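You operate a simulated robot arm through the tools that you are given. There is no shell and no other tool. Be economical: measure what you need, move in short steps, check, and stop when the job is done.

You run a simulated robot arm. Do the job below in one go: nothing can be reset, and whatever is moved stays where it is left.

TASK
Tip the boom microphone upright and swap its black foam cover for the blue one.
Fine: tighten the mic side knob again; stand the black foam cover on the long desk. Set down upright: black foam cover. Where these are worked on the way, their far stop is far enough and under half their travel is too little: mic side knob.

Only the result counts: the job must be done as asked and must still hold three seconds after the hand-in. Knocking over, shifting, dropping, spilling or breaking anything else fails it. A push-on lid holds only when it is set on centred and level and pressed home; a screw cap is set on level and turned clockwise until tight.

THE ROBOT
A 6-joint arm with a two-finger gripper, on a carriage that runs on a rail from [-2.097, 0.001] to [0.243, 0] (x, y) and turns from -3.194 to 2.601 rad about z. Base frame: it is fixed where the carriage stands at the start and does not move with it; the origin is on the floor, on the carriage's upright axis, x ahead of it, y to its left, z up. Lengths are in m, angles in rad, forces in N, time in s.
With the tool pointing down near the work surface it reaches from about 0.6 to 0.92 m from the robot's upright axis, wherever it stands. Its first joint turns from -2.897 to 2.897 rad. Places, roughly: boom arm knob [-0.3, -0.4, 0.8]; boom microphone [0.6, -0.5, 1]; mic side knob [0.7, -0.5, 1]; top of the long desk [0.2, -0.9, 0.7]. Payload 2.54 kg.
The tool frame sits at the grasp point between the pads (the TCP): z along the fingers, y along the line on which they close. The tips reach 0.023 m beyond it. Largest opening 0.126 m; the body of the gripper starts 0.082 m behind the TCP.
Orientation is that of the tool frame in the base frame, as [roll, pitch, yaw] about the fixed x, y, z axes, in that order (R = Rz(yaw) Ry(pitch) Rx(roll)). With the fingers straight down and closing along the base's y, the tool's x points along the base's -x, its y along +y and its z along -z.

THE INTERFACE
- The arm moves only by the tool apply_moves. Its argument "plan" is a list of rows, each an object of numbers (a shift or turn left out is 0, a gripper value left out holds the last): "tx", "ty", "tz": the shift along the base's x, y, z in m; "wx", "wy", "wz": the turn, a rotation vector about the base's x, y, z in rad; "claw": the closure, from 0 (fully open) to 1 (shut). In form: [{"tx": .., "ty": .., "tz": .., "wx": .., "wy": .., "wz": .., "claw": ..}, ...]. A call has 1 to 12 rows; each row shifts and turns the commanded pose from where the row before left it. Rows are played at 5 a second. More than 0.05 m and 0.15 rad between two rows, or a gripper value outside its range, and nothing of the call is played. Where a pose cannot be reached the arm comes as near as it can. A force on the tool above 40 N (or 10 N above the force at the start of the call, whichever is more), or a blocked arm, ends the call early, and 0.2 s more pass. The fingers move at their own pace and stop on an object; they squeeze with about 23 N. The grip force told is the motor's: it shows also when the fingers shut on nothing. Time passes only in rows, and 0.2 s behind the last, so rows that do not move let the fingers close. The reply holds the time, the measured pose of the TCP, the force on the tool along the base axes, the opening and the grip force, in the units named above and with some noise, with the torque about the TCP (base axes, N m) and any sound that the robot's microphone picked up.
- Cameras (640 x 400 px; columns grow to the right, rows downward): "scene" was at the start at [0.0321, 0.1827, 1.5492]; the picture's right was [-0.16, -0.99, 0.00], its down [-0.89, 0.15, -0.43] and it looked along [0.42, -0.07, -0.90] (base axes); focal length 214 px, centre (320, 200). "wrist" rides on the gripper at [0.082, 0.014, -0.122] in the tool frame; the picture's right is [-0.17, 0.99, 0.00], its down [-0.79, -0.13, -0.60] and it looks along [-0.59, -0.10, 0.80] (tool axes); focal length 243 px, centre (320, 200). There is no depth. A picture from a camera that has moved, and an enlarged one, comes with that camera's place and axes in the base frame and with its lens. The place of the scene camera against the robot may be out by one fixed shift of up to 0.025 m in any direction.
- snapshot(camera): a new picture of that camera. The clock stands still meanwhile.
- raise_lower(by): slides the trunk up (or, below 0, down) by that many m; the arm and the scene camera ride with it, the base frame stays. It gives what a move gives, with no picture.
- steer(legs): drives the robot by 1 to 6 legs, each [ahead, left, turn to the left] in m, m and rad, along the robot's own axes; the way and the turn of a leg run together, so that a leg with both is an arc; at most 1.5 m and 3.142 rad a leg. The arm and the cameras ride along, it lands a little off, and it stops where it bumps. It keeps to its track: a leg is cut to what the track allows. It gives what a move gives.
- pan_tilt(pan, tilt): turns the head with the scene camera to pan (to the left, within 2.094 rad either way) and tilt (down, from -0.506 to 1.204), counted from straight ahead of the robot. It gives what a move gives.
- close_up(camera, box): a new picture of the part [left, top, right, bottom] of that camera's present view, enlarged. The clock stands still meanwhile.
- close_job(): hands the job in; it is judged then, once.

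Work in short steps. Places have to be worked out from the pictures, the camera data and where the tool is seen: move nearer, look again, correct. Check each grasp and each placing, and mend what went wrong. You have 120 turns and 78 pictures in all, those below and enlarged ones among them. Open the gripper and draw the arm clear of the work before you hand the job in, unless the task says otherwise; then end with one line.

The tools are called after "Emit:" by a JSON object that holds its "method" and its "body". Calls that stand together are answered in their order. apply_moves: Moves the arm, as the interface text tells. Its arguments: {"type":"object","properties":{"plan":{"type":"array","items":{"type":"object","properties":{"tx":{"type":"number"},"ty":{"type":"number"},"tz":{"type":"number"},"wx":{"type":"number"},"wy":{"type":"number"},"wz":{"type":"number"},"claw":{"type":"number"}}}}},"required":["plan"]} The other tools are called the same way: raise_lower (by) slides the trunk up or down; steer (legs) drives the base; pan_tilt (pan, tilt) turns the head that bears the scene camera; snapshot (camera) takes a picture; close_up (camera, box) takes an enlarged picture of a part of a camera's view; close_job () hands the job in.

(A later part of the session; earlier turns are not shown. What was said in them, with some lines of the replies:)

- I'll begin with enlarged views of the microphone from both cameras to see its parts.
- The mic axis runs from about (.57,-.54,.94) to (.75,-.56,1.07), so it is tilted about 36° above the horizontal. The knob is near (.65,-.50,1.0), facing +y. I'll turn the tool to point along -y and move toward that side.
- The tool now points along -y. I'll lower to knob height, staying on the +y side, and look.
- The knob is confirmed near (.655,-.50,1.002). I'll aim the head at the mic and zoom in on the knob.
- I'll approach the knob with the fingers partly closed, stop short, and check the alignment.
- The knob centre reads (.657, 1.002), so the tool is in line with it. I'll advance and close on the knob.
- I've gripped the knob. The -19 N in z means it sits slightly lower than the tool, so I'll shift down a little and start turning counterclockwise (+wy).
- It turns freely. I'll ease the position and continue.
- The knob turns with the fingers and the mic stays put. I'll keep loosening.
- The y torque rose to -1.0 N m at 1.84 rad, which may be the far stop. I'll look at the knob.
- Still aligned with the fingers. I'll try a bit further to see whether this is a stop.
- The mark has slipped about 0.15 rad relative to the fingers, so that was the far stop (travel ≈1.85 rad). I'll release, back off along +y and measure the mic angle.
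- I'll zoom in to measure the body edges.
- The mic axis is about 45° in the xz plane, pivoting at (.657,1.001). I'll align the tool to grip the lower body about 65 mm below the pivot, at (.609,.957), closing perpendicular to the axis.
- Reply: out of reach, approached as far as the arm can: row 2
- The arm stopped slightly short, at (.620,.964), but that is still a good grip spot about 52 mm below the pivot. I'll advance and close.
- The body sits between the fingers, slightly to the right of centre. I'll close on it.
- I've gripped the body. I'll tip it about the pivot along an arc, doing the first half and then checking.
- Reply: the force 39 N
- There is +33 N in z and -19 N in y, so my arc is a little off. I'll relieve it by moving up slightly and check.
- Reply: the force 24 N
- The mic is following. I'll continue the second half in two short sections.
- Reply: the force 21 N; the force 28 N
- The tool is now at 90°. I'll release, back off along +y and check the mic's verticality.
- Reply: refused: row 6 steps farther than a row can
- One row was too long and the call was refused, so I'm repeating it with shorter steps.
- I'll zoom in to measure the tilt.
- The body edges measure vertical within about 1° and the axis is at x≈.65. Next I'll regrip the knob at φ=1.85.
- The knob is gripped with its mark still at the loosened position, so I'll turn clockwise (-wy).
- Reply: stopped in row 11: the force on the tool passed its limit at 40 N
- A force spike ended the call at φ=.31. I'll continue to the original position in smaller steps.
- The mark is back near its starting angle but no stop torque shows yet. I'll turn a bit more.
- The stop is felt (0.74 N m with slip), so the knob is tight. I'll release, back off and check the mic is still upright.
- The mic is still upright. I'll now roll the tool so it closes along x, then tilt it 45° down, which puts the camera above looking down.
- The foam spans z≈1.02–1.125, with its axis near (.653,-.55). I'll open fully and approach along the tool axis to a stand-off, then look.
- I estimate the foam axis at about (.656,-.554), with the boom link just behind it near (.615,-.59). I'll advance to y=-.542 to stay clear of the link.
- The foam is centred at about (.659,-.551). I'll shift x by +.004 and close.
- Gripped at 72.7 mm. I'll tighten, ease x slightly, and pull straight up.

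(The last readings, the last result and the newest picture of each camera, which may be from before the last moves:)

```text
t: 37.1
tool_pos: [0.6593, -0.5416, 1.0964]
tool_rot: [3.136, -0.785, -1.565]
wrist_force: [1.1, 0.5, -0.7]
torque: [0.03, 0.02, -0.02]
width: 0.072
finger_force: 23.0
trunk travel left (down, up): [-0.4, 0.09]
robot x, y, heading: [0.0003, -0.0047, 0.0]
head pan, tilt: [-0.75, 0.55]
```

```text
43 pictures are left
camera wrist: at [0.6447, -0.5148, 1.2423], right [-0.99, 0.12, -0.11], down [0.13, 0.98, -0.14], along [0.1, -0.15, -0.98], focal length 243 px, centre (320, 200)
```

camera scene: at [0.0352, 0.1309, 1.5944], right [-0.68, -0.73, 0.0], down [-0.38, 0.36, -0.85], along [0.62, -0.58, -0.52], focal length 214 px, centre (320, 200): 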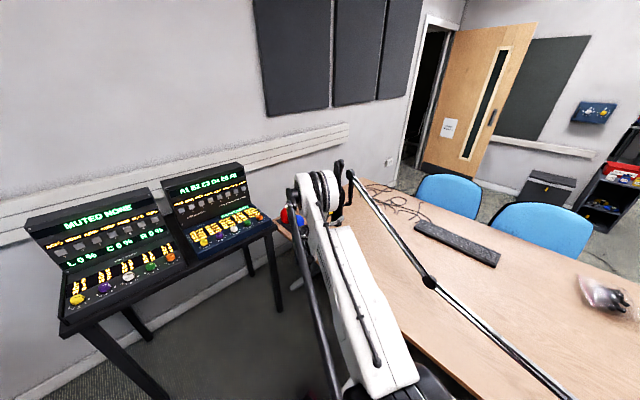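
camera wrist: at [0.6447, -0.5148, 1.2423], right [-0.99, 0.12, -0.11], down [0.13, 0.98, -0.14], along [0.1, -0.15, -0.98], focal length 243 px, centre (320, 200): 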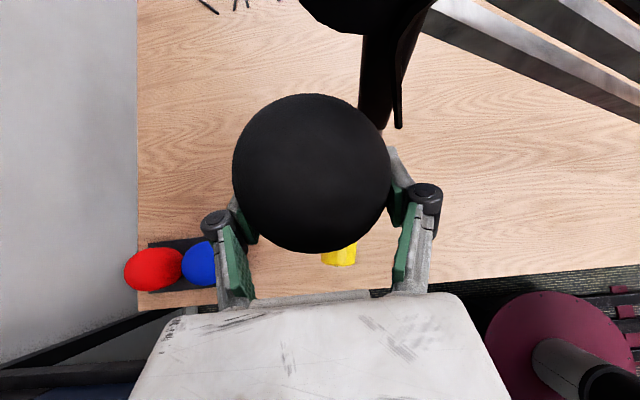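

The cover comes up with almost no force. The elbow disc (z≈1.15–1.20, front near y≈-.58) sits close behind the foam, so I'll lift a little more and then look at it from the scene camera.

Emit:
{"method": "apply_moves", "body": {"plan": [{"tz": 0.01}, {"tz": 0.01}, {"tz": 0.005}]}}

Emit:
{"method": "close_up", "body": {"camera": "scene", "box": [250, 130, 450, 255]}}

Emit:
{"method": "snapshot", "body": {"camera": "wrist"}}

```text
t: 37.9
tool_pos: [0.6583, -0.5422, 1.1218]
tool_rot: [3.135, -0.785, -1.566]
wrist_force: [0.3, 0.0, 0.7]
torque: [-0.02, -0.02, 0.01]
width: 0.0717
finger_force: 23.0
trunk travel left (down, up): [-0.4, 0.09]
robot x, y, heading: [-0.0014, -0.0015, -0.001]
head pan, tilt: [-0.75, 0.55]
```

```text
3.20 times, centred on (350, 192) of scene
camera zoom: at [0.0376, 0.1313, 1.5942], right [-0.68, -0.73, 0.0], down [-0.38, 0.36, -0.85], along [0.62, -0.58, -0.52], focal length 686 px, centre (224, 224)
```

zoom: 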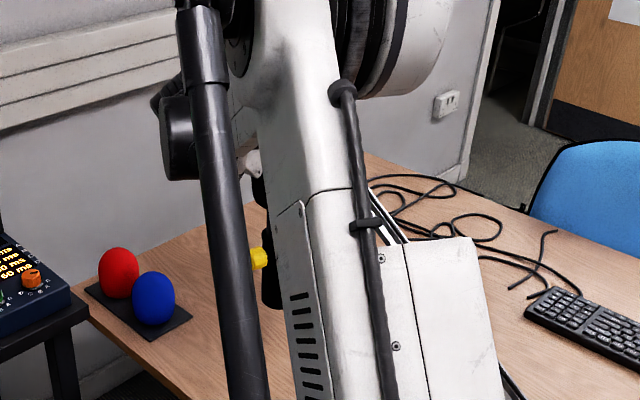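

```text
41 pictures are left
camera wrist: at [0.6445, -0.5149, 1.2668], right [-0.99, 0.12, -0.11], down [0.13, 0.98, -0.14], along [0.1, -0.15, -0.98], focal length 243 px, centre (320, 200)
```

wrist: 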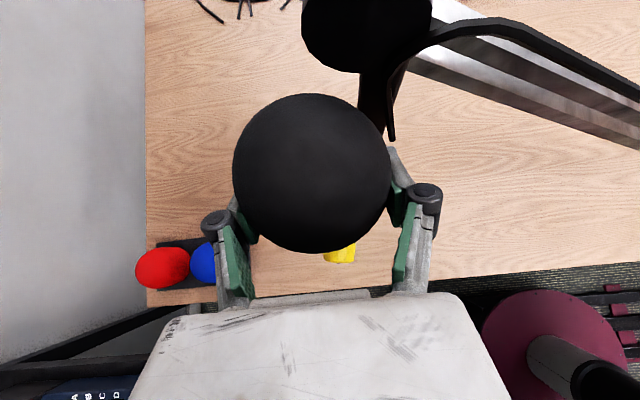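

Triangulating, the disc front is at y≈-.597 and the foam back at about -.59, so it clears narrowly. I'll lift on, adding a slight +y drift while watching the force.

Emit:
{"method": "apply_moves", "body": {"plan": [{"tz": 0.01}, {"tz": 0.01}, {"tz": 0.01}, {"tz": 0.002, "ty": 0.003}]}}

```text
t: 38.9
tool_pos: [0.6596, -0.5387, 1.1545]
tool_rot: [3.135, -0.788, -1.566]
wrist_force: [0.2, -0.4, 0.0]
torque: [-0.02, 0.02, 0.03]
width: 0.0713
finger_force: 22.8
trunk travel left (down, up): [-0.4, 0.09]
robot x, y, heading: [0.0013, -0.0018, 0.003]
head pan, tilt: [-0.75, 0.55]
```

Lifted 91 mm with no force. I'll go up another 35 mm, then back away along +y.

Emit:
{"method": "apply_moves", "body": {"plan": [{"tz": 0.012}, {"tz": 0.012}, {"tz": 0.012}, {"ty": 0.03}, {"ty": 0.04}, {"ty": 0.04}]}}

Emit:
{"method": "snapshot", "body": {"camera": "wrist"}}

```text
t: 40.3
tool_pos: [0.659, -0.4286, 1.1898]
tool_rot: [3.136, -0.786, -1.565]
wrist_force: [-0.2, 0.0, 0.1]
torque: [0.01, 0.03, -0.01]
width: 0.0713
finger_force: 23.2
trunk travel left (down, up): [-0.4, 0.09]
robot x, y, heading: [-0.0016, 0.0027, -0.002]
head pan, tilt: [-0.75, 0.55]
```

```text
40 pictures are left
camera wrist: at [0.6446, -0.4007, 1.3352], right [-0.99, 0.12, -0.11], down [0.13, 0.98, -0.14], along [0.1, -0.15, -0.98], focal length 243 px, centre (320, 200)
```

wrist: 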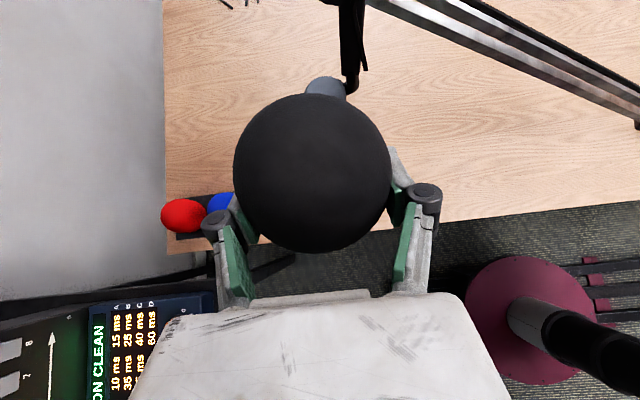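

The cover is off and the mic's grey capsule is visible. I'll drive the carriage 0.16 m ahead for better reach to the desk spot and the blue cover.

Emit:
{"method": "steer", "body": {"legs": [[0.16, 0, 0]]}}

Emit:
{"method": "snapshot", "body": {"camera": "wrist"}}

```text
t: 41.7
tool_pos: [0.8205, -0.4284, 1.19]
tool_rot: [3.136, -0.785, -1.564]
wrist_force: [0.0, 0.3, -0.7]
torque: [0.0, -0.01, -0.05]
width: 0.0712
finger_force: 23.4
trunk travel left (down, up): [-0.4, 0.09]
robot x, y, heading: [0.1589, -0.0035, 0.005]
head pan, tilt: [-0.75, 0.55]
```

```text
39 pictures are left
camera wrist: at [0.8065, -0.4003, 1.3348], right [-0.99, 0.11, -0.11], down [0.13, 0.98, -0.14], along [0.1, -0.15, -0.98], focal length 243 px, centre (320, 200)
```

wrist: 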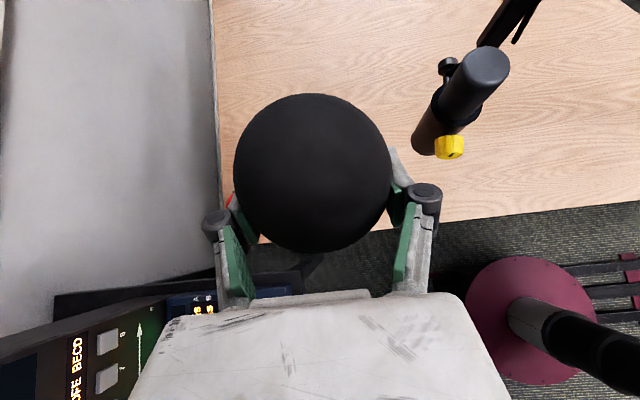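

The mic axis is near (.650,-.547) and the desk spot around (.80,-.60) is clear. I'll lower the black cover toward it.

Emit:
{"method": "apply_moves", "body": {"plan": [{"tx": -0.003, "ty": -0.0245, "tz": -0.041}, {"tx": -0.003, "ty": -0.0245, "tz": -0.041}, {"tx": -0.003, "ty": -0.0245, "tz": -0.041}, {"tx": -0.003, "ty": -0.0245, "tz": -0.041}, {"tx": -0.003, "ty": -0.0245, "tz": -0.041}, {"tx": -0.003, "ty": -0.0245, "tz": -0.041}, {"tx": -0.003, "ty": -0.0245, "tz": -0.041}, {"tz": -0.04}, {"tz": -0.04}]}}

Emit:
{"method": "snapshot", "body": {"camera": "wrist"}}

Emit:
{"method": "snapshot", "body": {"camera": "scene"}}

```text
t: 43.7
tool_pos: [0.8011, -0.599, 0.8223]
tool_rot: [3.137, -0.786, -1.564]
wrist_force: [-0.5, 0.2, 0.0]
torque: [0.0, 0.0, 0.05]
width: 0.071
finger_force: 22.5
trunk travel left (down, up): [-0.4, 0.09]
robot x, y, heading: [0.163, -0.0042, 0.003]
head pan, tilt: [-0.75, 0.55]
```

```text
38 pictures are left
camera wrist: at [0.7861, -0.5707, 0.9671], right [-0.99, 0.11, -0.11], down [0.13, 0.98, -0.14], along [0.1, -0.15, -0.98], focal length 243 px, centre (320, 200)
```

wrist: 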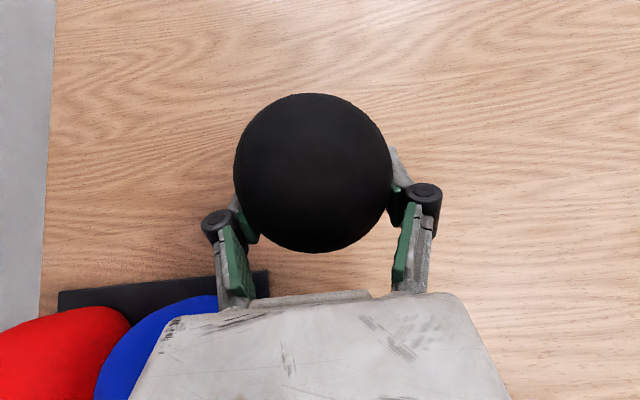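

```text
37 pictures are left
camera scene: at [0.1981, 0.1315, 1.5941], right [-0.68, -0.73, 0.0], down [-0.38, 0.36, -0.85], along [0.62, -0.58, -0.52], focal length 214 px, centre (320, 200)
```

scene: 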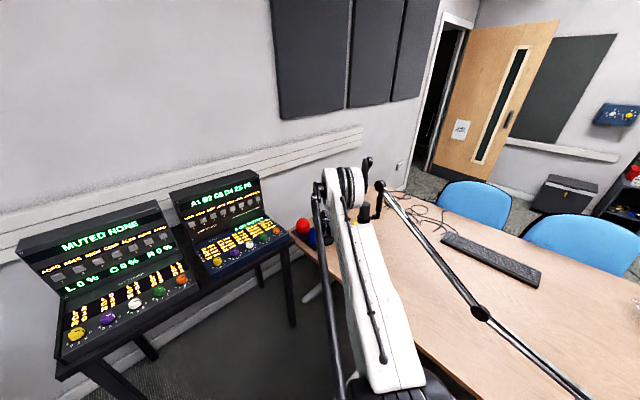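

The blue cover is near the hand's side, so I'll shift x by -.02 and descend.

Emit:
{"method": "apply_moves", "body": {"plan": [{"tx": -0.02}, {"tz": -0.03}, {"tz": -0.015}, {"tz": -0.006}, {"tz": -0.004}, {"tz": -0.004}]}}

```text
t: 45.1
tool_pos: [0.7796, -0.5992, 0.7665]
tool_rot: [3.138, -0.788, -1.564]
wrist_force: [-1.8, 5.5, 22.1]
torque: [-0.61, -0.17, 0.04]
width: 0.0704
finger_force: 23.4
trunk travel left (down, up): [-0.4, 0.09]
robot x, y, heading: [0.1588, -0.0017, 0.003]
head pan, tilt: [-0.75, 0.55]
```

Contact with the desk at TCP z≈.766. I'll ease off and release.

Emit:
{"method": "apply_moves", "body": {"plan": [{"tz": 0.002}, {"claw": 0.4}, {"claw": 0.3}, {"claw": 0.2}, {"claw": 0.0}, {"claw": 0.0}]}}

Emit:
{"method": "snapshot", "body": {"camera": "wrist"}}

```text
t: 46.5
tool_pos: [0.7804, -0.5995, 0.7663]
tool_rot: [3.137, -0.786, -1.564]
wrist_force: [0.0, -0.5, 1.0]
torque: [0.02, 0.0, 0.02]
width: 0.1262
finger_force: 0.0
trunk travel left (down, up): [-0.4, 0.09]
robot x, y, heading: [0.1619, 0.0025, -0.003]
head pan, tilt: [-0.75, 0.55]
```

```text
36 pictures are left
camera wrist: at [0.7651, -0.5712, 0.9113], right [-0.99, 0.11, -0.11], down [0.13, 0.98, -0.14], along [0.1, -0.15, -0.98], focal length 243 px, centre (320, 200)
```

wrist: 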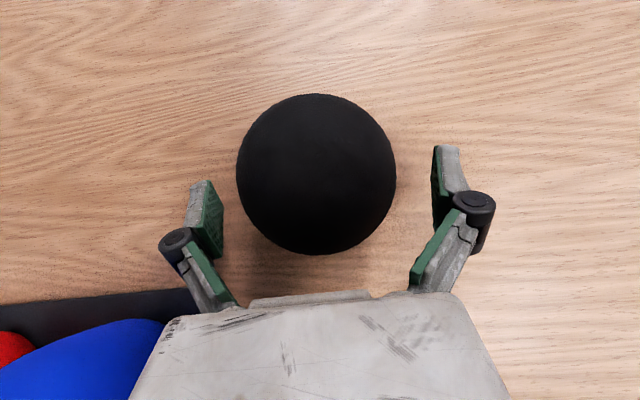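

The black cover stands on the desk. I'll retract along the tool axis and view it together with the blue one.

Emit:
{"method": "apply_moves", "body": {"plan": [{"ty": 0.03, "tz": 0.03}, {"ty": 0.033, "tz": 0.033}, {"ty": 0.034, "tz": 0.034}, {"ty": 0.034, "tz": 0.034}, {"ty": 0.034, "tz": 0.034}, {"tz": 0.045, "tx": 0.02}]}}

Emit:
{"method": "snapshot", "body": {"camera": "wrist"}}

```text
t: 47.9
tool_pos: [0.7995, -0.4324, 0.9751]
tool_rot: [3.136, -0.785, -1.565]
wrist_force: [0.9, 0.1, 0.4]
torque: [0.01, -0.04, 0.01]
width: 0.1261
finger_force: 0.0
trunk travel left (down, up): [-0.4, 0.09]
robot x, y, heading: [0.1588, 0.0022, -0.001]
head pan, tilt: [-0.75, 0.55]
```

```text
35 pictures are left
camera wrist: at [0.7846, -0.4052, 1.1208], right [-0.99, 0.11, -0.11], down [0.13, 0.98, -0.14], along [0.1, -0.15, -0.98], focal length 243 px, centre (320, 200)
```

wrist: 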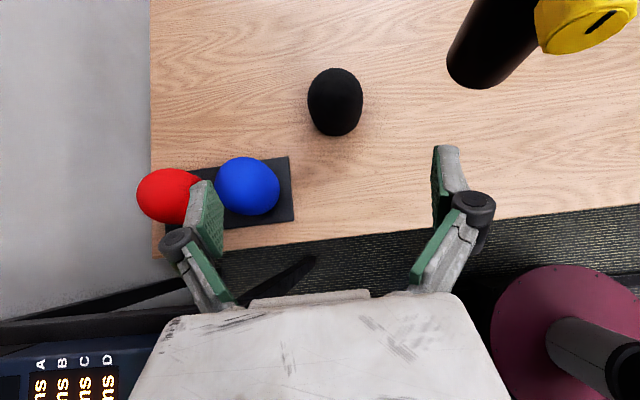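

The black cover stands upright. Blue is near (.93,-.493) and red at (1.054,-.495). I'll go to a stand-off in front of blue with a narrower opening.

Emit:
{"method": "apply_moves", "body": {"plan": [{"tx": 0.033, "ty": 0.012, "tz": -0.015, "claw": 0.2}, {"tx": 0.033, "ty": 0.012, "tz": -0.015}, {"tx": 0.033, "ty": 0.012, "tz": -0.015}, {"tx": 0.033, "ty": 0.01, "tz": -0.015}]}}

Emit:
{"method": "snapshot", "body": {"camera": "wrist"}}

```text
t: 48.9
tool_pos: [0.9317, -0.3878, 0.9157]
tool_rot: [3.135, -0.785, -1.563]
wrist_force: [0.2, 0.7, 0.6]
torque: [0.0, 0.01, 0.04]
width: 0.1009
finger_force: 0.1
trunk travel left (down, up): [-0.4, 0.09]
robot x, y, heading: [0.1592, 0.0012, 0.006]
head pan, tilt: [-0.75, 0.55]
```

```text
34 pictures are left
camera wrist: at [0.9168, -0.3601, 1.0603], right [-0.99, 0.11, -0.11], down [0.13, 0.98, -0.14], along [0.1, -0.15, -0.98], focal length 243 px, centre (320, 200)
```

wrist: 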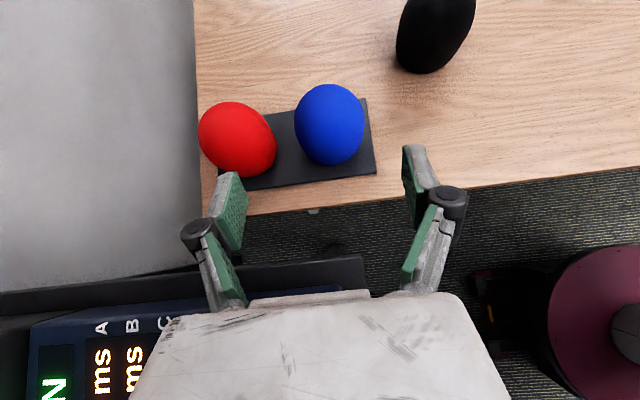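

Triangulation shows the console reaches z≈.89 at (1.10,-.31), close to where the wrist would go. I'll yaw the tool by +0.75 rad so the hand approaches from the -x side instead.

Emit:
{"method": "apply_moves", "body": {"plan": [{"wz": 0.125, "tx": -0.013, "ty": -0.004}, {"wz": 0.125, "tx": -0.013, "ty": -0.004}, {"wz": 0.125, "tx": -0.013, "ty": -0.004}, {"wz": 0.125, "tx": -0.013, "ty": -0.004}, {"wz": 0.125, "tx": -0.013, "ty": -0.004}, {"wz": 0.125, "tx": -0.013, "ty": -0.004}]}}

Emit:
{"method": "snapshot", "body": {"camera": "wrist"}}

```text
t: 50.3
tool_pos: [0.853, -0.4133, 0.916]
tool_rot: [3.136, -0.786, -0.812]
wrist_force: [0.4, -0.5, 0.2]
torque: [0.01, -0.03, -0.02]
width: 0.1012
finger_force: 0.0
trunk travel left (down, up): [-0.4, 0.09]
robot x, y, heading: [0.1581, -0.0018, 0.001]
head pan, tilt: [-0.75, 0.55]
```

```text
33 pictures are left
camera wrist: at [0.8232, -0.4009, 1.0612], right [-0.8, -0.59, -0.11], down [-0.58, 0.81, -0.14], along [0.17, -0.05, -0.98], focal length 243 px, centre (320, 200)
```

wrist: 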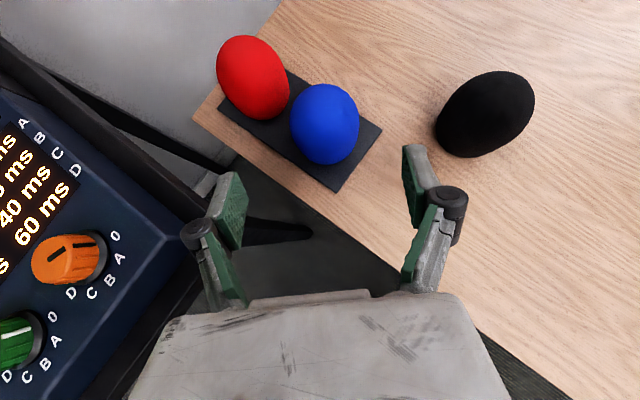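

Blue is at about (.926,-.496). I'll move to a 0.1 m stand-off on the approach line and check again.

Emit:
{"method": "apply_moves", "body": {"plan": [{"tx": 0.01, "ty": -0.012, "tz": -0.035}, {"tx": 0.009, "ty": -0.012, "tz": -0.035}, {"tx": 0.016, "ty": -0.0175, "tz": -0.024}]}}

Emit:
{"method": "snapshot", "body": {"camera": "wrist"}}

```text
t: 51.1
tool_pos: [0.8887, -0.4542, 0.8221]
tool_rot: [3.136, -0.785, -0.814]
wrist_force: [-0.1, -0.7, 0.1]
torque: [0.0, -0.01, 0.01]
width: 0.1006
finger_force: 0.0
trunk travel left (down, up): [-0.4, 0.09]
robot x, y, heading: [0.1604, 0.0028, 0.001]
head pan, tilt: [-0.75, 0.55]
```

```text
32 pictures are left
camera wrist: at [0.8589, -0.4432, 0.9674], right [-0.8, -0.59, -0.11], down [-0.57, 0.81, -0.14], along [0.17, -0.04, -0.98], focal length 243 px, centre (320, 200)
```

wrist: 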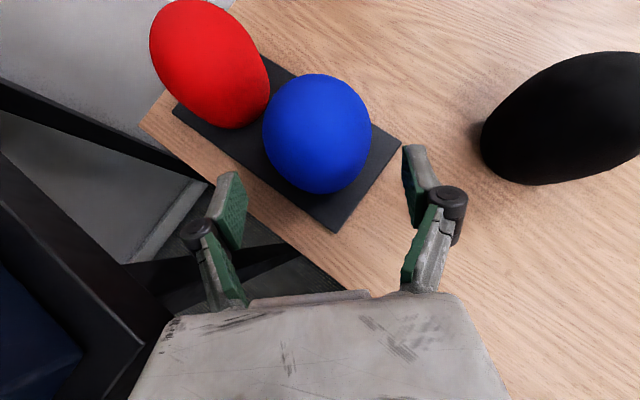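

Blue is at about (.924,-.493). I'll advance to the grip position and check before closing.

Emit:
{"method": "apply_moves", "body": {"plan": [{"tx": 0.01, "ty": -0.011, "tz": -0.016}, {"tx": 0.01, "ty": -0.011, "tz": -0.015}, {"tx": 0.0095, "ty": -0.0105, "tz": -0.015}]}}

Emit:
{"method": "snapshot", "body": {"camera": "wrist"}}

```text
t: 51.9
tool_pos: [0.9191, -0.487, 0.777]
tool_rot: [3.137, -0.786, -0.813]
wrist_force: [0.0, -0.6, 0.0]
torque: [0.01, 0.02, 0.03]
width: 0.1009
finger_force: 0.0
trunk travel left (down, up): [-0.4, 0.09]
robot x, y, heading: [0.1608, -0.0019, -0.001]
head pan, tilt: [-0.75, 0.55]
```

```text
31 pictures are left
camera wrist: at [0.8883, -0.4753, 0.9216], right [-0.8, -0.59, -0.11], down [-0.57, 0.81, -0.14], along [0.17, -0.04, -0.98], focal length 243 px, centre (320, 200)
```

wrist: 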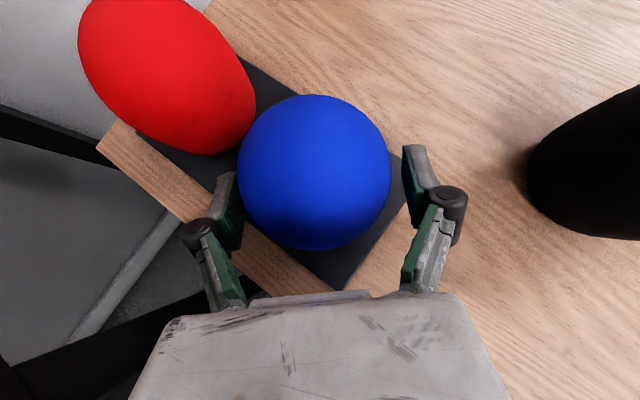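

The view matches the black grip almost exactly. I'll lower 2 mm and close.

Emit:
{"method": "apply_moves", "body": {"plan": [{"tz": -0.002, "claw": 0.3}, {"claw": 0.4}, {"claw": 0.5}, {"claw": 0.6}, {"claw": 0.6}]}}

Emit:
{"method": "snapshot", "body": {"camera": "wrist"}}

```text
t: 53.1
tool_pos: [0.9189, -0.4853, 0.7745]
tool_rot: [3.137, -0.785, -0.814]
wrist_force: [-0.3, 0.2, 0.2]
torque: [-0.03, -0.02, 0.02]
width: 0.0701
finger_force: 23.3
trunk travel left (down, up): [-0.4, 0.09]
robot x, y, heading: [0.161, 0.0017, -0.001]
head pan, tilt: [-0.75, 0.55]
```

```text
30 pictures are left
camera wrist: at [0.8881, -0.4752, 0.9195], right [-0.8, -0.59, -0.11], down [-0.57, 0.81, -0.14], along [0.17, -0.04, -0.98], focal length 243 px, centre (320, 200)
```

wrist: 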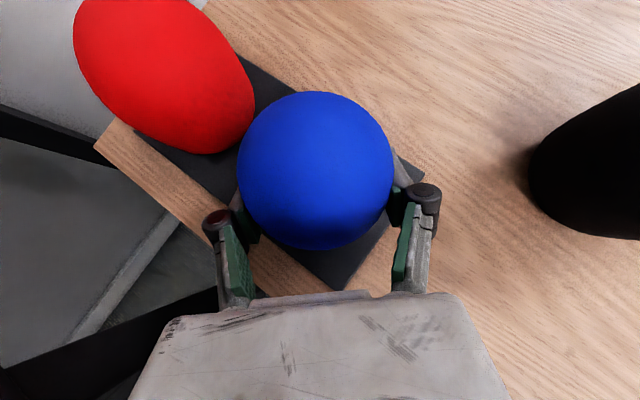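

Gripped at 70 mm with no side force. I'll lift straight up.

Emit:
{"method": "apply_moves", "body": {"plan": [{"tz": 0.01}, {"tz": 0.015}, {"tz": 0.02}, {"tz": 0.03}, {"tz": 0.04}, {"tz": 0.04}]}}

Emit:
{"method": "snapshot", "body": {"camera": "wrist"}}

```text
t: 54.5
tool_pos: [0.9185, -0.4861, 0.9274]
tool_rot: [3.137, -0.785, -0.814]
wrist_force: [1.2, 0.6, -0.9]
torque: [-0.03, -0.02, -0.01]
width: 0.07
finger_force: 23.0
trunk travel left (down, up): [-0.4, 0.09]
robot x, y, heading: [0.1601, 0.0017, -0.004]
head pan, tilt: [-0.75, 0.55]
```

```text
29 pictures are left
camera wrist: at [0.8875, -0.4748, 1.0735], right [-0.8, -0.59, -0.11], down [-0.57, 0.81, -0.14], along [0.17, -0.04, -0.98], focal length 243 px, centre (320, 200)
```

wrist: 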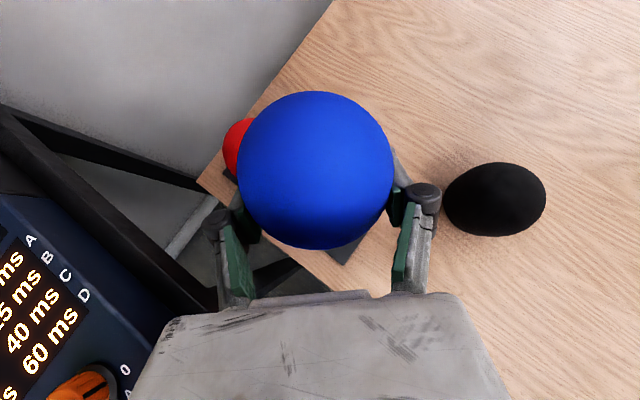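

Blue is held firmly. I'll raise it, then yaw back and return to the earlier stand-off pose.

Emit:
{"method": "apply_moves", "body": {"plan": [{"tz": 0.045}, {"tz": 0.045}, {"tz": 0.045}, {"tz": 0.045}, {"tz": 0.045}, {"tz": 0.037, "wz": -0.125, "tx": -0.016, "ty": 0.009}, {"wz": -0.125, "tx": -0.016, "ty": 0.009}, {"wz": -0.125, "tx": -0.016, "ty": 0.009}, {"wz": -0.125, "tx": -0.016, "ty": 0.009}, {"wz": -0.125, "tx": -0.017, "ty": 0.01}, {"wz": -0.125, "tx": -0.017, "ty": 0.011}]}}

Emit:
{"method": "steer", "body": {"legs": [[-0.16, 0, 0]]}}

Emit:
{"method": "snapshot", "body": {"camera": "wrist"}}

```text
t: 56.9
tool_pos: [0.819, -0.4302, 1.1912]
tool_rot: [3.137, -0.785, -1.568]
wrist_force: [1.4, -0.2, -0.5]
torque: [0.02, -0.02, -0.03]
width: 0.07
finger_force: 22.7
trunk travel left (down, up): [-0.4, 0.09]
robot x, y, heading: [0.1575, 0.0, 0.001]
head pan, tilt: [-0.75, 0.55]
```

```text
t: 58.3
tool_pos: [0.6594, -0.4293, 1.1912]
tool_rot: [3.137, -0.786, -1.563]
wrist_force: [-0.2, -0.7, -0.3]
torque: [0.04, -0.01, 0.03]
width: 0.0699
finger_force: 23.0
trunk travel left (down, up): [-0.4, 0.09]
robot x, y, heading: [-0.0005, -0.0016, -0.002]
head pan, tilt: [-0.75, 0.55]
```

```text
28 pictures are left
camera wrist: at [0.6461, -0.4019, 1.3361], right [-0.99, 0.11, -0.11], down [0.13, 0.98, -0.14], along [0.1, -0.15, -0.98], focal length 243 px, centre (320, 200)
```

wrist: 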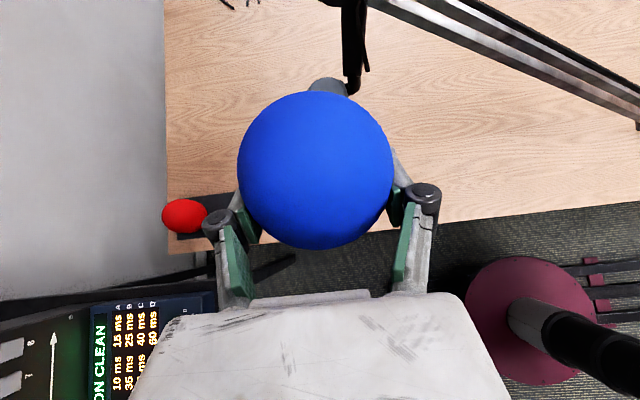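

The pose matches the earlier one. I'll move in over the mic to x≈.657, y≈-.5405 at this height, then look.

Emit:
{"method": "apply_moves", "body": {"plan": [{"ty": -0.04, "tx": -0.002}, {"ty": -0.04}, {"ty": -0.031}]}}

Emit:
{"method": "apply_moves", "body": {"plan": [{"tz": -0.012}, {"tz": -0.012}, {"tz": -0.012}]}}

```text
t: 59.1
tool_pos: [0.6581, -0.5415, 1.1899]
tool_rot: [3.137, -0.788, -1.564]
wrist_force: [-0.2, 0.1, -0.5]
torque: [0.0, 0.01, -0.02]
width: 0.07
finger_force: 22.8
trunk travel left (down, up): [-0.4, 0.09]
robot x, y, heading: [0.0032, 0.0026, 0.001]
head pan, tilt: [-0.75, 0.55]
```

```text
t: 59.9
tool_pos: [0.6589, -0.5422, 1.1536]
tool_rot: [3.137, -0.786, -1.563]
wrist_force: [0.2, 0.1, -0.2]
torque: [0.01, -0.02, -0.01]
width: 0.0699
finger_force: 22.2
trunk travel left (down, up): [-0.4, 0.09]
robot x, y, heading: [0.0001, 0.0013, 0.004]
head pan, tilt: [-0.75, 0.55]
```

No contact yet. I'll trim x by -1.5 mm and y by +1 mm and continue down slowly.

Emit:
{"method": "apply_moves", "body": {"plan": [{"tx": -0.0015, "ty": 0.001, "tz": -0.008}, {"tz": -0.01}, {"tz": -0.01}, {"tz": -0.01}]}}

```text
t: 60.9
tool_pos: [0.6565, -0.5403, 1.1162]
tool_rot: [3.136, -0.786, -1.563]
wrist_force: [-0.4, -0.8, 0.1]
torque: [0.05, 0.03, -0.04]
width: 0.0701
finger_force: 22.9
trunk travel left (down, up): [-0.4, 0.09]
robot x, y, heading: [0.0039, 0.0008, 0.002]
head pan, tilt: [-0.75, 0.55]
```

Emit:
{"method": "apply_moves", "body": {"plan": [{"tz": -0.01}, {"tz": -0.01}, {"tz": -0.01}]}}

Emit:
{"method": "snapshot", "body": {"camera": "wrist"}}

```text
t: 61.7
tool_pos: [0.6578, -0.5395, 1.0861]
tool_rot: [3.137, -0.785, -1.565]
wrist_force: [0.4, 0.7, 0.4]
torque: [0.02, -0.02, -0.02]
width: 0.0701
finger_force: 22.6
trunk travel left (down, up): [-0.4, 0.09]
robot x, y, heading: [-0.0, 0.0011, 0.003]
head pan, tilt: [-0.75, 0.55]
```

```text
27 pictures are left
camera wrist: at [0.643, -0.5125, 1.2313], right [-0.99, 0.11, -0.11], down [0.13, 0.98, -0.14], along [0.1, -0.15, -0.98], focal length 243 px, centre (320, 200)
```

wrist: 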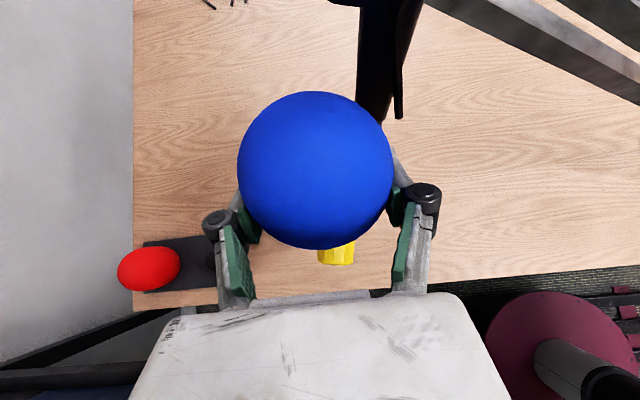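

Aligned as before, with the knob in the same spot. I'll press down further in small steps.

Emit:
{"method": "apply_moves", "body": {"plan": [{"tz": -0.008}, {"tz": -0.008}, {"tz": -0.004}, {"tz": -0.003}]}}

```text
t: 62.7
tool_pos: [0.6555, -0.5402, 1.065]
tool_rot: [3.136, -0.788, -1.564]
wrist_force: [-8.4, -1.4, 18.2]
torque: [-0.1, 0.89, 0.03]
width: 0.0702
finger_force: 23.1
trunk travel left (down, up): [-0.4, 0.09]
robot x, y, heading: [0.0026, 0.0002, -0.001]
head pan, tilt: [-0.75, 0.55]
```

It is seating, with 18 N up at z≈1.065. I'll ease x slightly and press home.

Emit:
{"method": "apply_moves", "body": {"plan": [{"tx": -0.0015}, {"tz": -0.002}, {"tz": -0.002}, {"tz": 0}]}}

Emit:
{"method": "snapshot", "body": {"camera": "wrist"}}

```text
t: 63.7
tool_pos: [0.6554, -0.539, 1.0609]
tool_rot: [3.137, -0.788, -1.566]
wrist_force: [3.1, -2.7, 30.8]
torque: [-0.43, 0.12, 0.08]
width: 0.07
finger_force: 23.1
trunk travel left (down, up): [-0.4, 0.09]
robot x, y, heading: [0.0015, 0.001, -0.001]
head pan, tilt: [-0.75, 0.55]
```

```text
26 pictures are left
camera wrist: at [0.6406, -0.5106, 1.2061], right [-0.99, 0.11, -0.11], down [0.13, 0.98, -0.14], along [0.1, -0.15, -0.98], focal length 243 px, centre (320, 200)
```

wrist: 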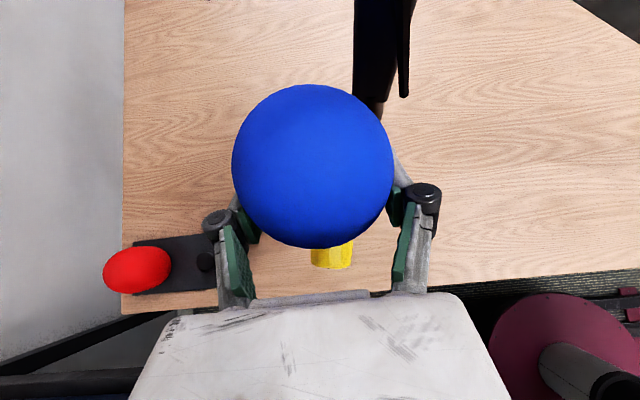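

The foam slid slightly up in the grip under 31 N. I'll release, retract and check the seating from the front.

Emit:
{"method": "apply_moves", "body": {"plan": [{"claw": 0.4}, {"claw": 0.2}, {"claw": 0.0}, {"claw": 0.0}, {"ty": 0.033, "tz": 0.033}, {"ty": 0.034, "tz": 0.034}, {"ty": 0.034, "tz": 0.034}, {"ty": 0.034, "tz": 0.034}]}}

Emit:
{"method": "snapshot", "body": {"camera": "wrist"}}

```text
t: 65.5
tool_pos: [0.6575, -0.4031, 1.1951]
tool_rot: [3.136, -0.786, -1.562]
wrist_force: [0.3, -0.6, 0.4]
torque: [0.01, -0.04, -0.01]
width: 0.1261
finger_force: 0.0
trunk travel left (down, up): [-0.4, 0.09]
robot x, y, heading: [0.0019, 0.0051, -0.002]
head pan, tilt: [-0.75, 0.55]
```

```text
25 pictures are left
camera wrist: at [0.6421, -0.3755, 1.3403], right [-0.99, 0.11, -0.11], down [0.13, 0.98, -0.14], along [0.1, -0.15, -0.98], focal length 243 px, centre (320, 200)
```

wrist: 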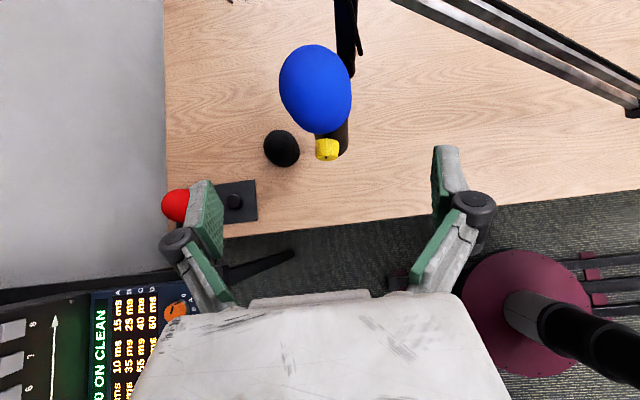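

I'll return to the earlier side-view pose so I can compare directly with the black cover's seating.

Emit:
{"method": "apply_moves", "body": {"plan": [{"ty": 0.035}, {"ty": 0.035}, {"ty": 0.0355, "wx": -0.131, "tz": -0.017}, {"wx": -0.131, "tz": -0.017}, {"wx": -0.131, "tz": -0.017}, {"wx": -0.131, "tz": -0.017}, {"wx": -0.131, "tz": -0.017}, {"wx": -0.13, "tz": -0.015}]}}

Emit:
{"method": "close_up", "body": {"camera": "wrist", "box": [220, 0, 420, 190]}}

```text
t: 67.3
tool_pos: [0.6552, -0.2997, 1.0937]
tool_rot: [1.125, -1.565, 0.447]
wrist_force: [-0.5, -0.2, 0.0]
torque: [0.0, -0.02, 0.05]
width: 0.126
finger_force: 0.1
trunk travel left (down, up): [-0.4, 0.09]
robot x, y, heading: [-0.0006, 0.0062, 0.003]
head pan, tilt: [-0.75, 0.55]
```

```text
2.11 times, centred on (320, 95) of wrist
camera zoom: at [0.6409, -0.1776, 1.1771], right [-0.99, 0.0, -0.16], down [0.13, 0.6, -0.79], along [0.1, -0.8, -0.59], focal length 511 px, centre (320, 421)
```

zoom: 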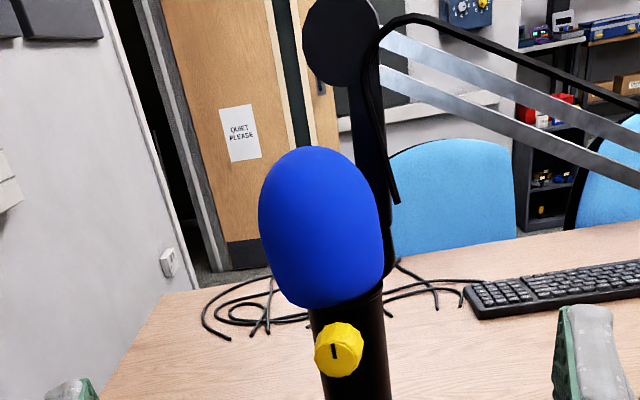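

The top and bottom match the black cover's seating within 1–2 px. I'll zoom tighter on the junction.

Emit:
{"method": "close_up", "body": {"camera": "wrist", "box": [280, 60, 370, 190]}}

```text
3.08 times, centred on (325, 125) of wrist
camera zoom: at [0.6409, -0.1776, 1.1771], right [-0.99, 0.0, -0.16], down [0.13, 0.6, -0.79], along [0.1, -0.8, -0.59], focal length 746 px, centre (305, 431)
```

zoom: 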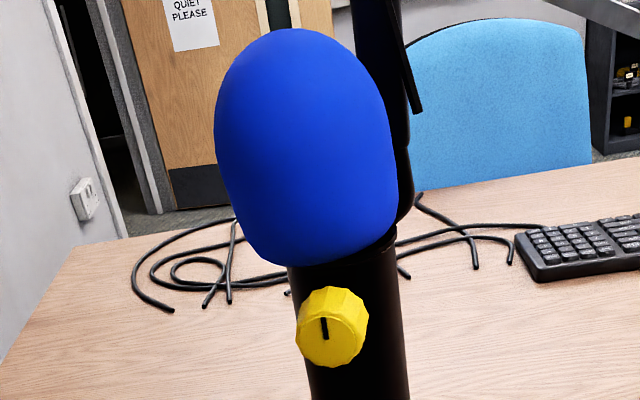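

It appears seated on the collar. To be sure it is fully home, I'll press on the apex with closed fingers.

Emit:
{"method": "apply_moves", "body": {"plan": [{"wx": 0.131, "tz": 0.022, "claw": 1}, {"wx": 0.131, "tz": 0.022}, {"wx": 0.131, "tz": 0.022}, {"wx": 0.131, "tz": 0.022}, {"wx": 0.131, "tz": 0.022}, {"wx": 0.13, "tz": 0.022}, {"ty": -0.045}, {"ty": -0.045}, {"ty": -0.045}, {"ty": -0.045}, {"ty": -0.045}, {"ty": -0.018}]}}

Emit:
{"method": "apply_moves", "body": {"plan": [{"tz": -0.025}, {"tz": -0.02}]}}

Emit:
{"method": "snapshot", "body": {"camera": "wrist"}}

```text
t: 69.9
tool_pos: [0.6553, -0.5433, 1.225]
tool_rot: [3.137, -0.786, -1.565]
wrist_force: [0.3, -0.5, 0.2]
torque: [-0.02, -0.03, -0.01]
width: 0.0
finger_force: 23.1
trunk travel left (down, up): [-0.4, 0.09]
robot x, y, heading: [-0.0012, 0.0004, 0.003]
head pan, tilt: [-0.75, 0.55]
```

```text
t: 70.5
tool_pos: [0.6557, -0.5426, 1.1803]
tool_rot: [3.137, -0.786, -1.564]
wrist_force: [0.1, 0.0, 1.1]
torque: [-0.01, -0.01, 0.0]
width: 0.0
finger_force: 23.3
trunk travel left (down, up): [-0.4, 0.09]
robot x, y, heading: [0.0011, -0.0008, 0.001]
head pan, tilt: [-0.75, 0.55]
```

```text
22 pictures are left
camera wrist: at [0.6411, -0.515, 1.326], right [-0.99, 0.11, -0.11], down [0.13, 0.98, -0.14], along [0.1, -0.15, -0.98], focal length 243 px, centre (320, 200)
```

wrist: 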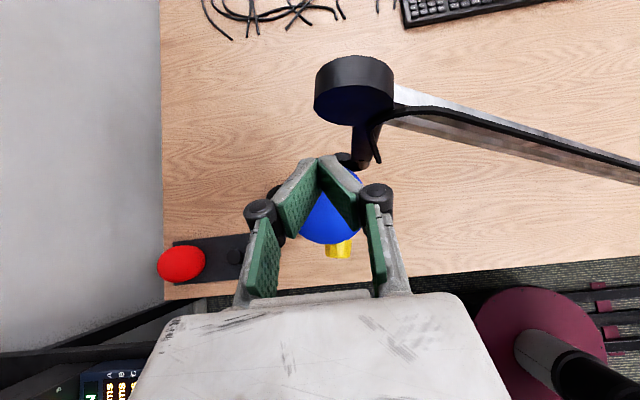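

The fingers are over the apex. I'll descend until I feel a firm press.

Emit:
{"method": "apply_moves", "body": {"plan": [{"tz": -0.015}, {"tz": -0.01}, {"tz": -0.004}, {"tz": -0.003}]}}

```text
t: 71.5
tool_pos: [0.6549, -0.5413, 1.15]
tool_rot: [3.135, -0.785, -1.564]
wrist_force: [-0.1, -1.0, 0.7]
torque: [0.0, 0.0, -0.02]
width: 0.0
finger_force: 22.6
trunk travel left (down, up): [-0.4, 0.09]
robot x, y, heading: [0.0035, -0.0032, 0.004]
head pan, tilt: [-0.75, 0.55]
```

Emit:
{"method": "apply_moves", "body": {"plan": [{"tz": -0.003}, {"tz": -0.003}, {"tz": -0.003}]}}

```text
t: 72.3
tool_pos: [0.6557, -0.5413, 1.1433]
tool_rot: [3.138, -0.789, -1.564]
wrist_force: [0.0, -1.6, 29.0]
torque: [-0.23, 0.12, 0.01]
width: 0.0059
finger_force: 23.1
trunk travel left (down, up): [-0.4, 0.09]
robot x, y, heading: [0.0033, -0.0008, 0.002]
head pan, tilt: [-0.75, 0.55]
```

29 N straight down with no side load. One more small push, then lift off.

Emit:
{"method": "apply_moves", "body": {"plan": [{"tz": -0.002}, {"tz": 0}]}}

Emit:
{"method": "apply_moves", "body": {"plan": [{"tz": 0.03}, {"tz": 0.04}, {"ty": 0.04}, {"ty": 0.045}, {"ty": 0.045}, {"ty": 0.045}, {"ty": 0.045, "claw": 0}, {"ty": 0.022}]}}

Emit:
{"method": "apply_moves", "body": {"plan": [{"wx": -0.131, "tz": -0.021}, {"wx": -0.131, "tz": -0.021}, {"wx": -0.131, "tz": -0.021}, {"wx": -0.131, "tz": -0.021}, {"wx": -0.131, "tz": -0.021}, {"wx": -0.13, "tz": -0.016}]}}

Emit:
{"method": "close_up", "body": {"camera": "wrist", "box": [220, 0, 420, 190]}}

```text
t: 72.7
tool_pos: [0.6556, -0.5417, 1.1437]
tool_rot: [3.137, -0.791, -1.561]
wrist_force: [0.7, 0.2, 25.0]
torque: [-0.22, 0.07, -0.04]
width: 0.0061
finger_force: 23.0
trunk travel left (down, up): [-0.4, 0.09]
robot x, y, heading: [0.0034, 0.0037, 0.004]
head pan, tilt: [-0.75, 0.55]
stopped in row 1: the force on the tool passed its limit at 43 N (the readings are from after the stop); the commanded pose is now the measured one
```

```text
t: 74.5
tool_pos: [0.6541, -0.2992, 1.2109]
tool_rot: [3.134, -0.789, -1.565]
wrist_force: [-0.9, -0.2, 0.3]
torque: [-0.01, 0.0, -0.01]
width: 0.0946
finger_force: 0.0
trunk travel left (down, up): [-0.4, 0.09]
robot x, y, heading: [0.0063, -0.0004, 0.001]
head pan, tilt: [-0.75, 0.55]
```

```text
t: 75.9
tool_pos: [0.6551, -0.2997, 1.0899]
tool_rot: [0.851, -1.564, 0.718]
wrist_force: [-0.9, -0.8, -0.1]
torque: [0.04, 0.0, 0.01]
width: 0.1261
finger_force: 0.1
trunk travel left (down, up): [-0.4, 0.09]
robot x, y, heading: [0.0023, -0.0005, 0.002]
head pan, tilt: [-0.75, 0.55]
```

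```text
2.11 times, centred on (320, 95) of wrist
camera zoom: at [0.6423, -0.1781, 1.1714], right [-0.99, 0.0, -0.16], down [0.13, 0.59, -0.79], along [0.1, -0.8, -0.59], focal length 511 px, centre (320, 421)
```

zoom: 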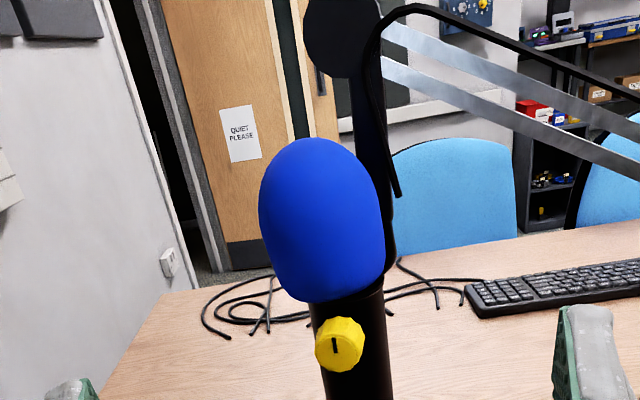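

The blue cover sits home on the collar, as the black one did. The mic is upright with its knob tightened, the black cover stands on the desk, and the gripper is open and clear. I'm handing in.

Emit:
{"method": "close_job", "body": {}}

```text
The job is handed in.
```

The job is handed in. The mic is upright with its side knob tightened to the stop, the blue foam cover is pressed home on it, and the black cover stands upright on the long desk.
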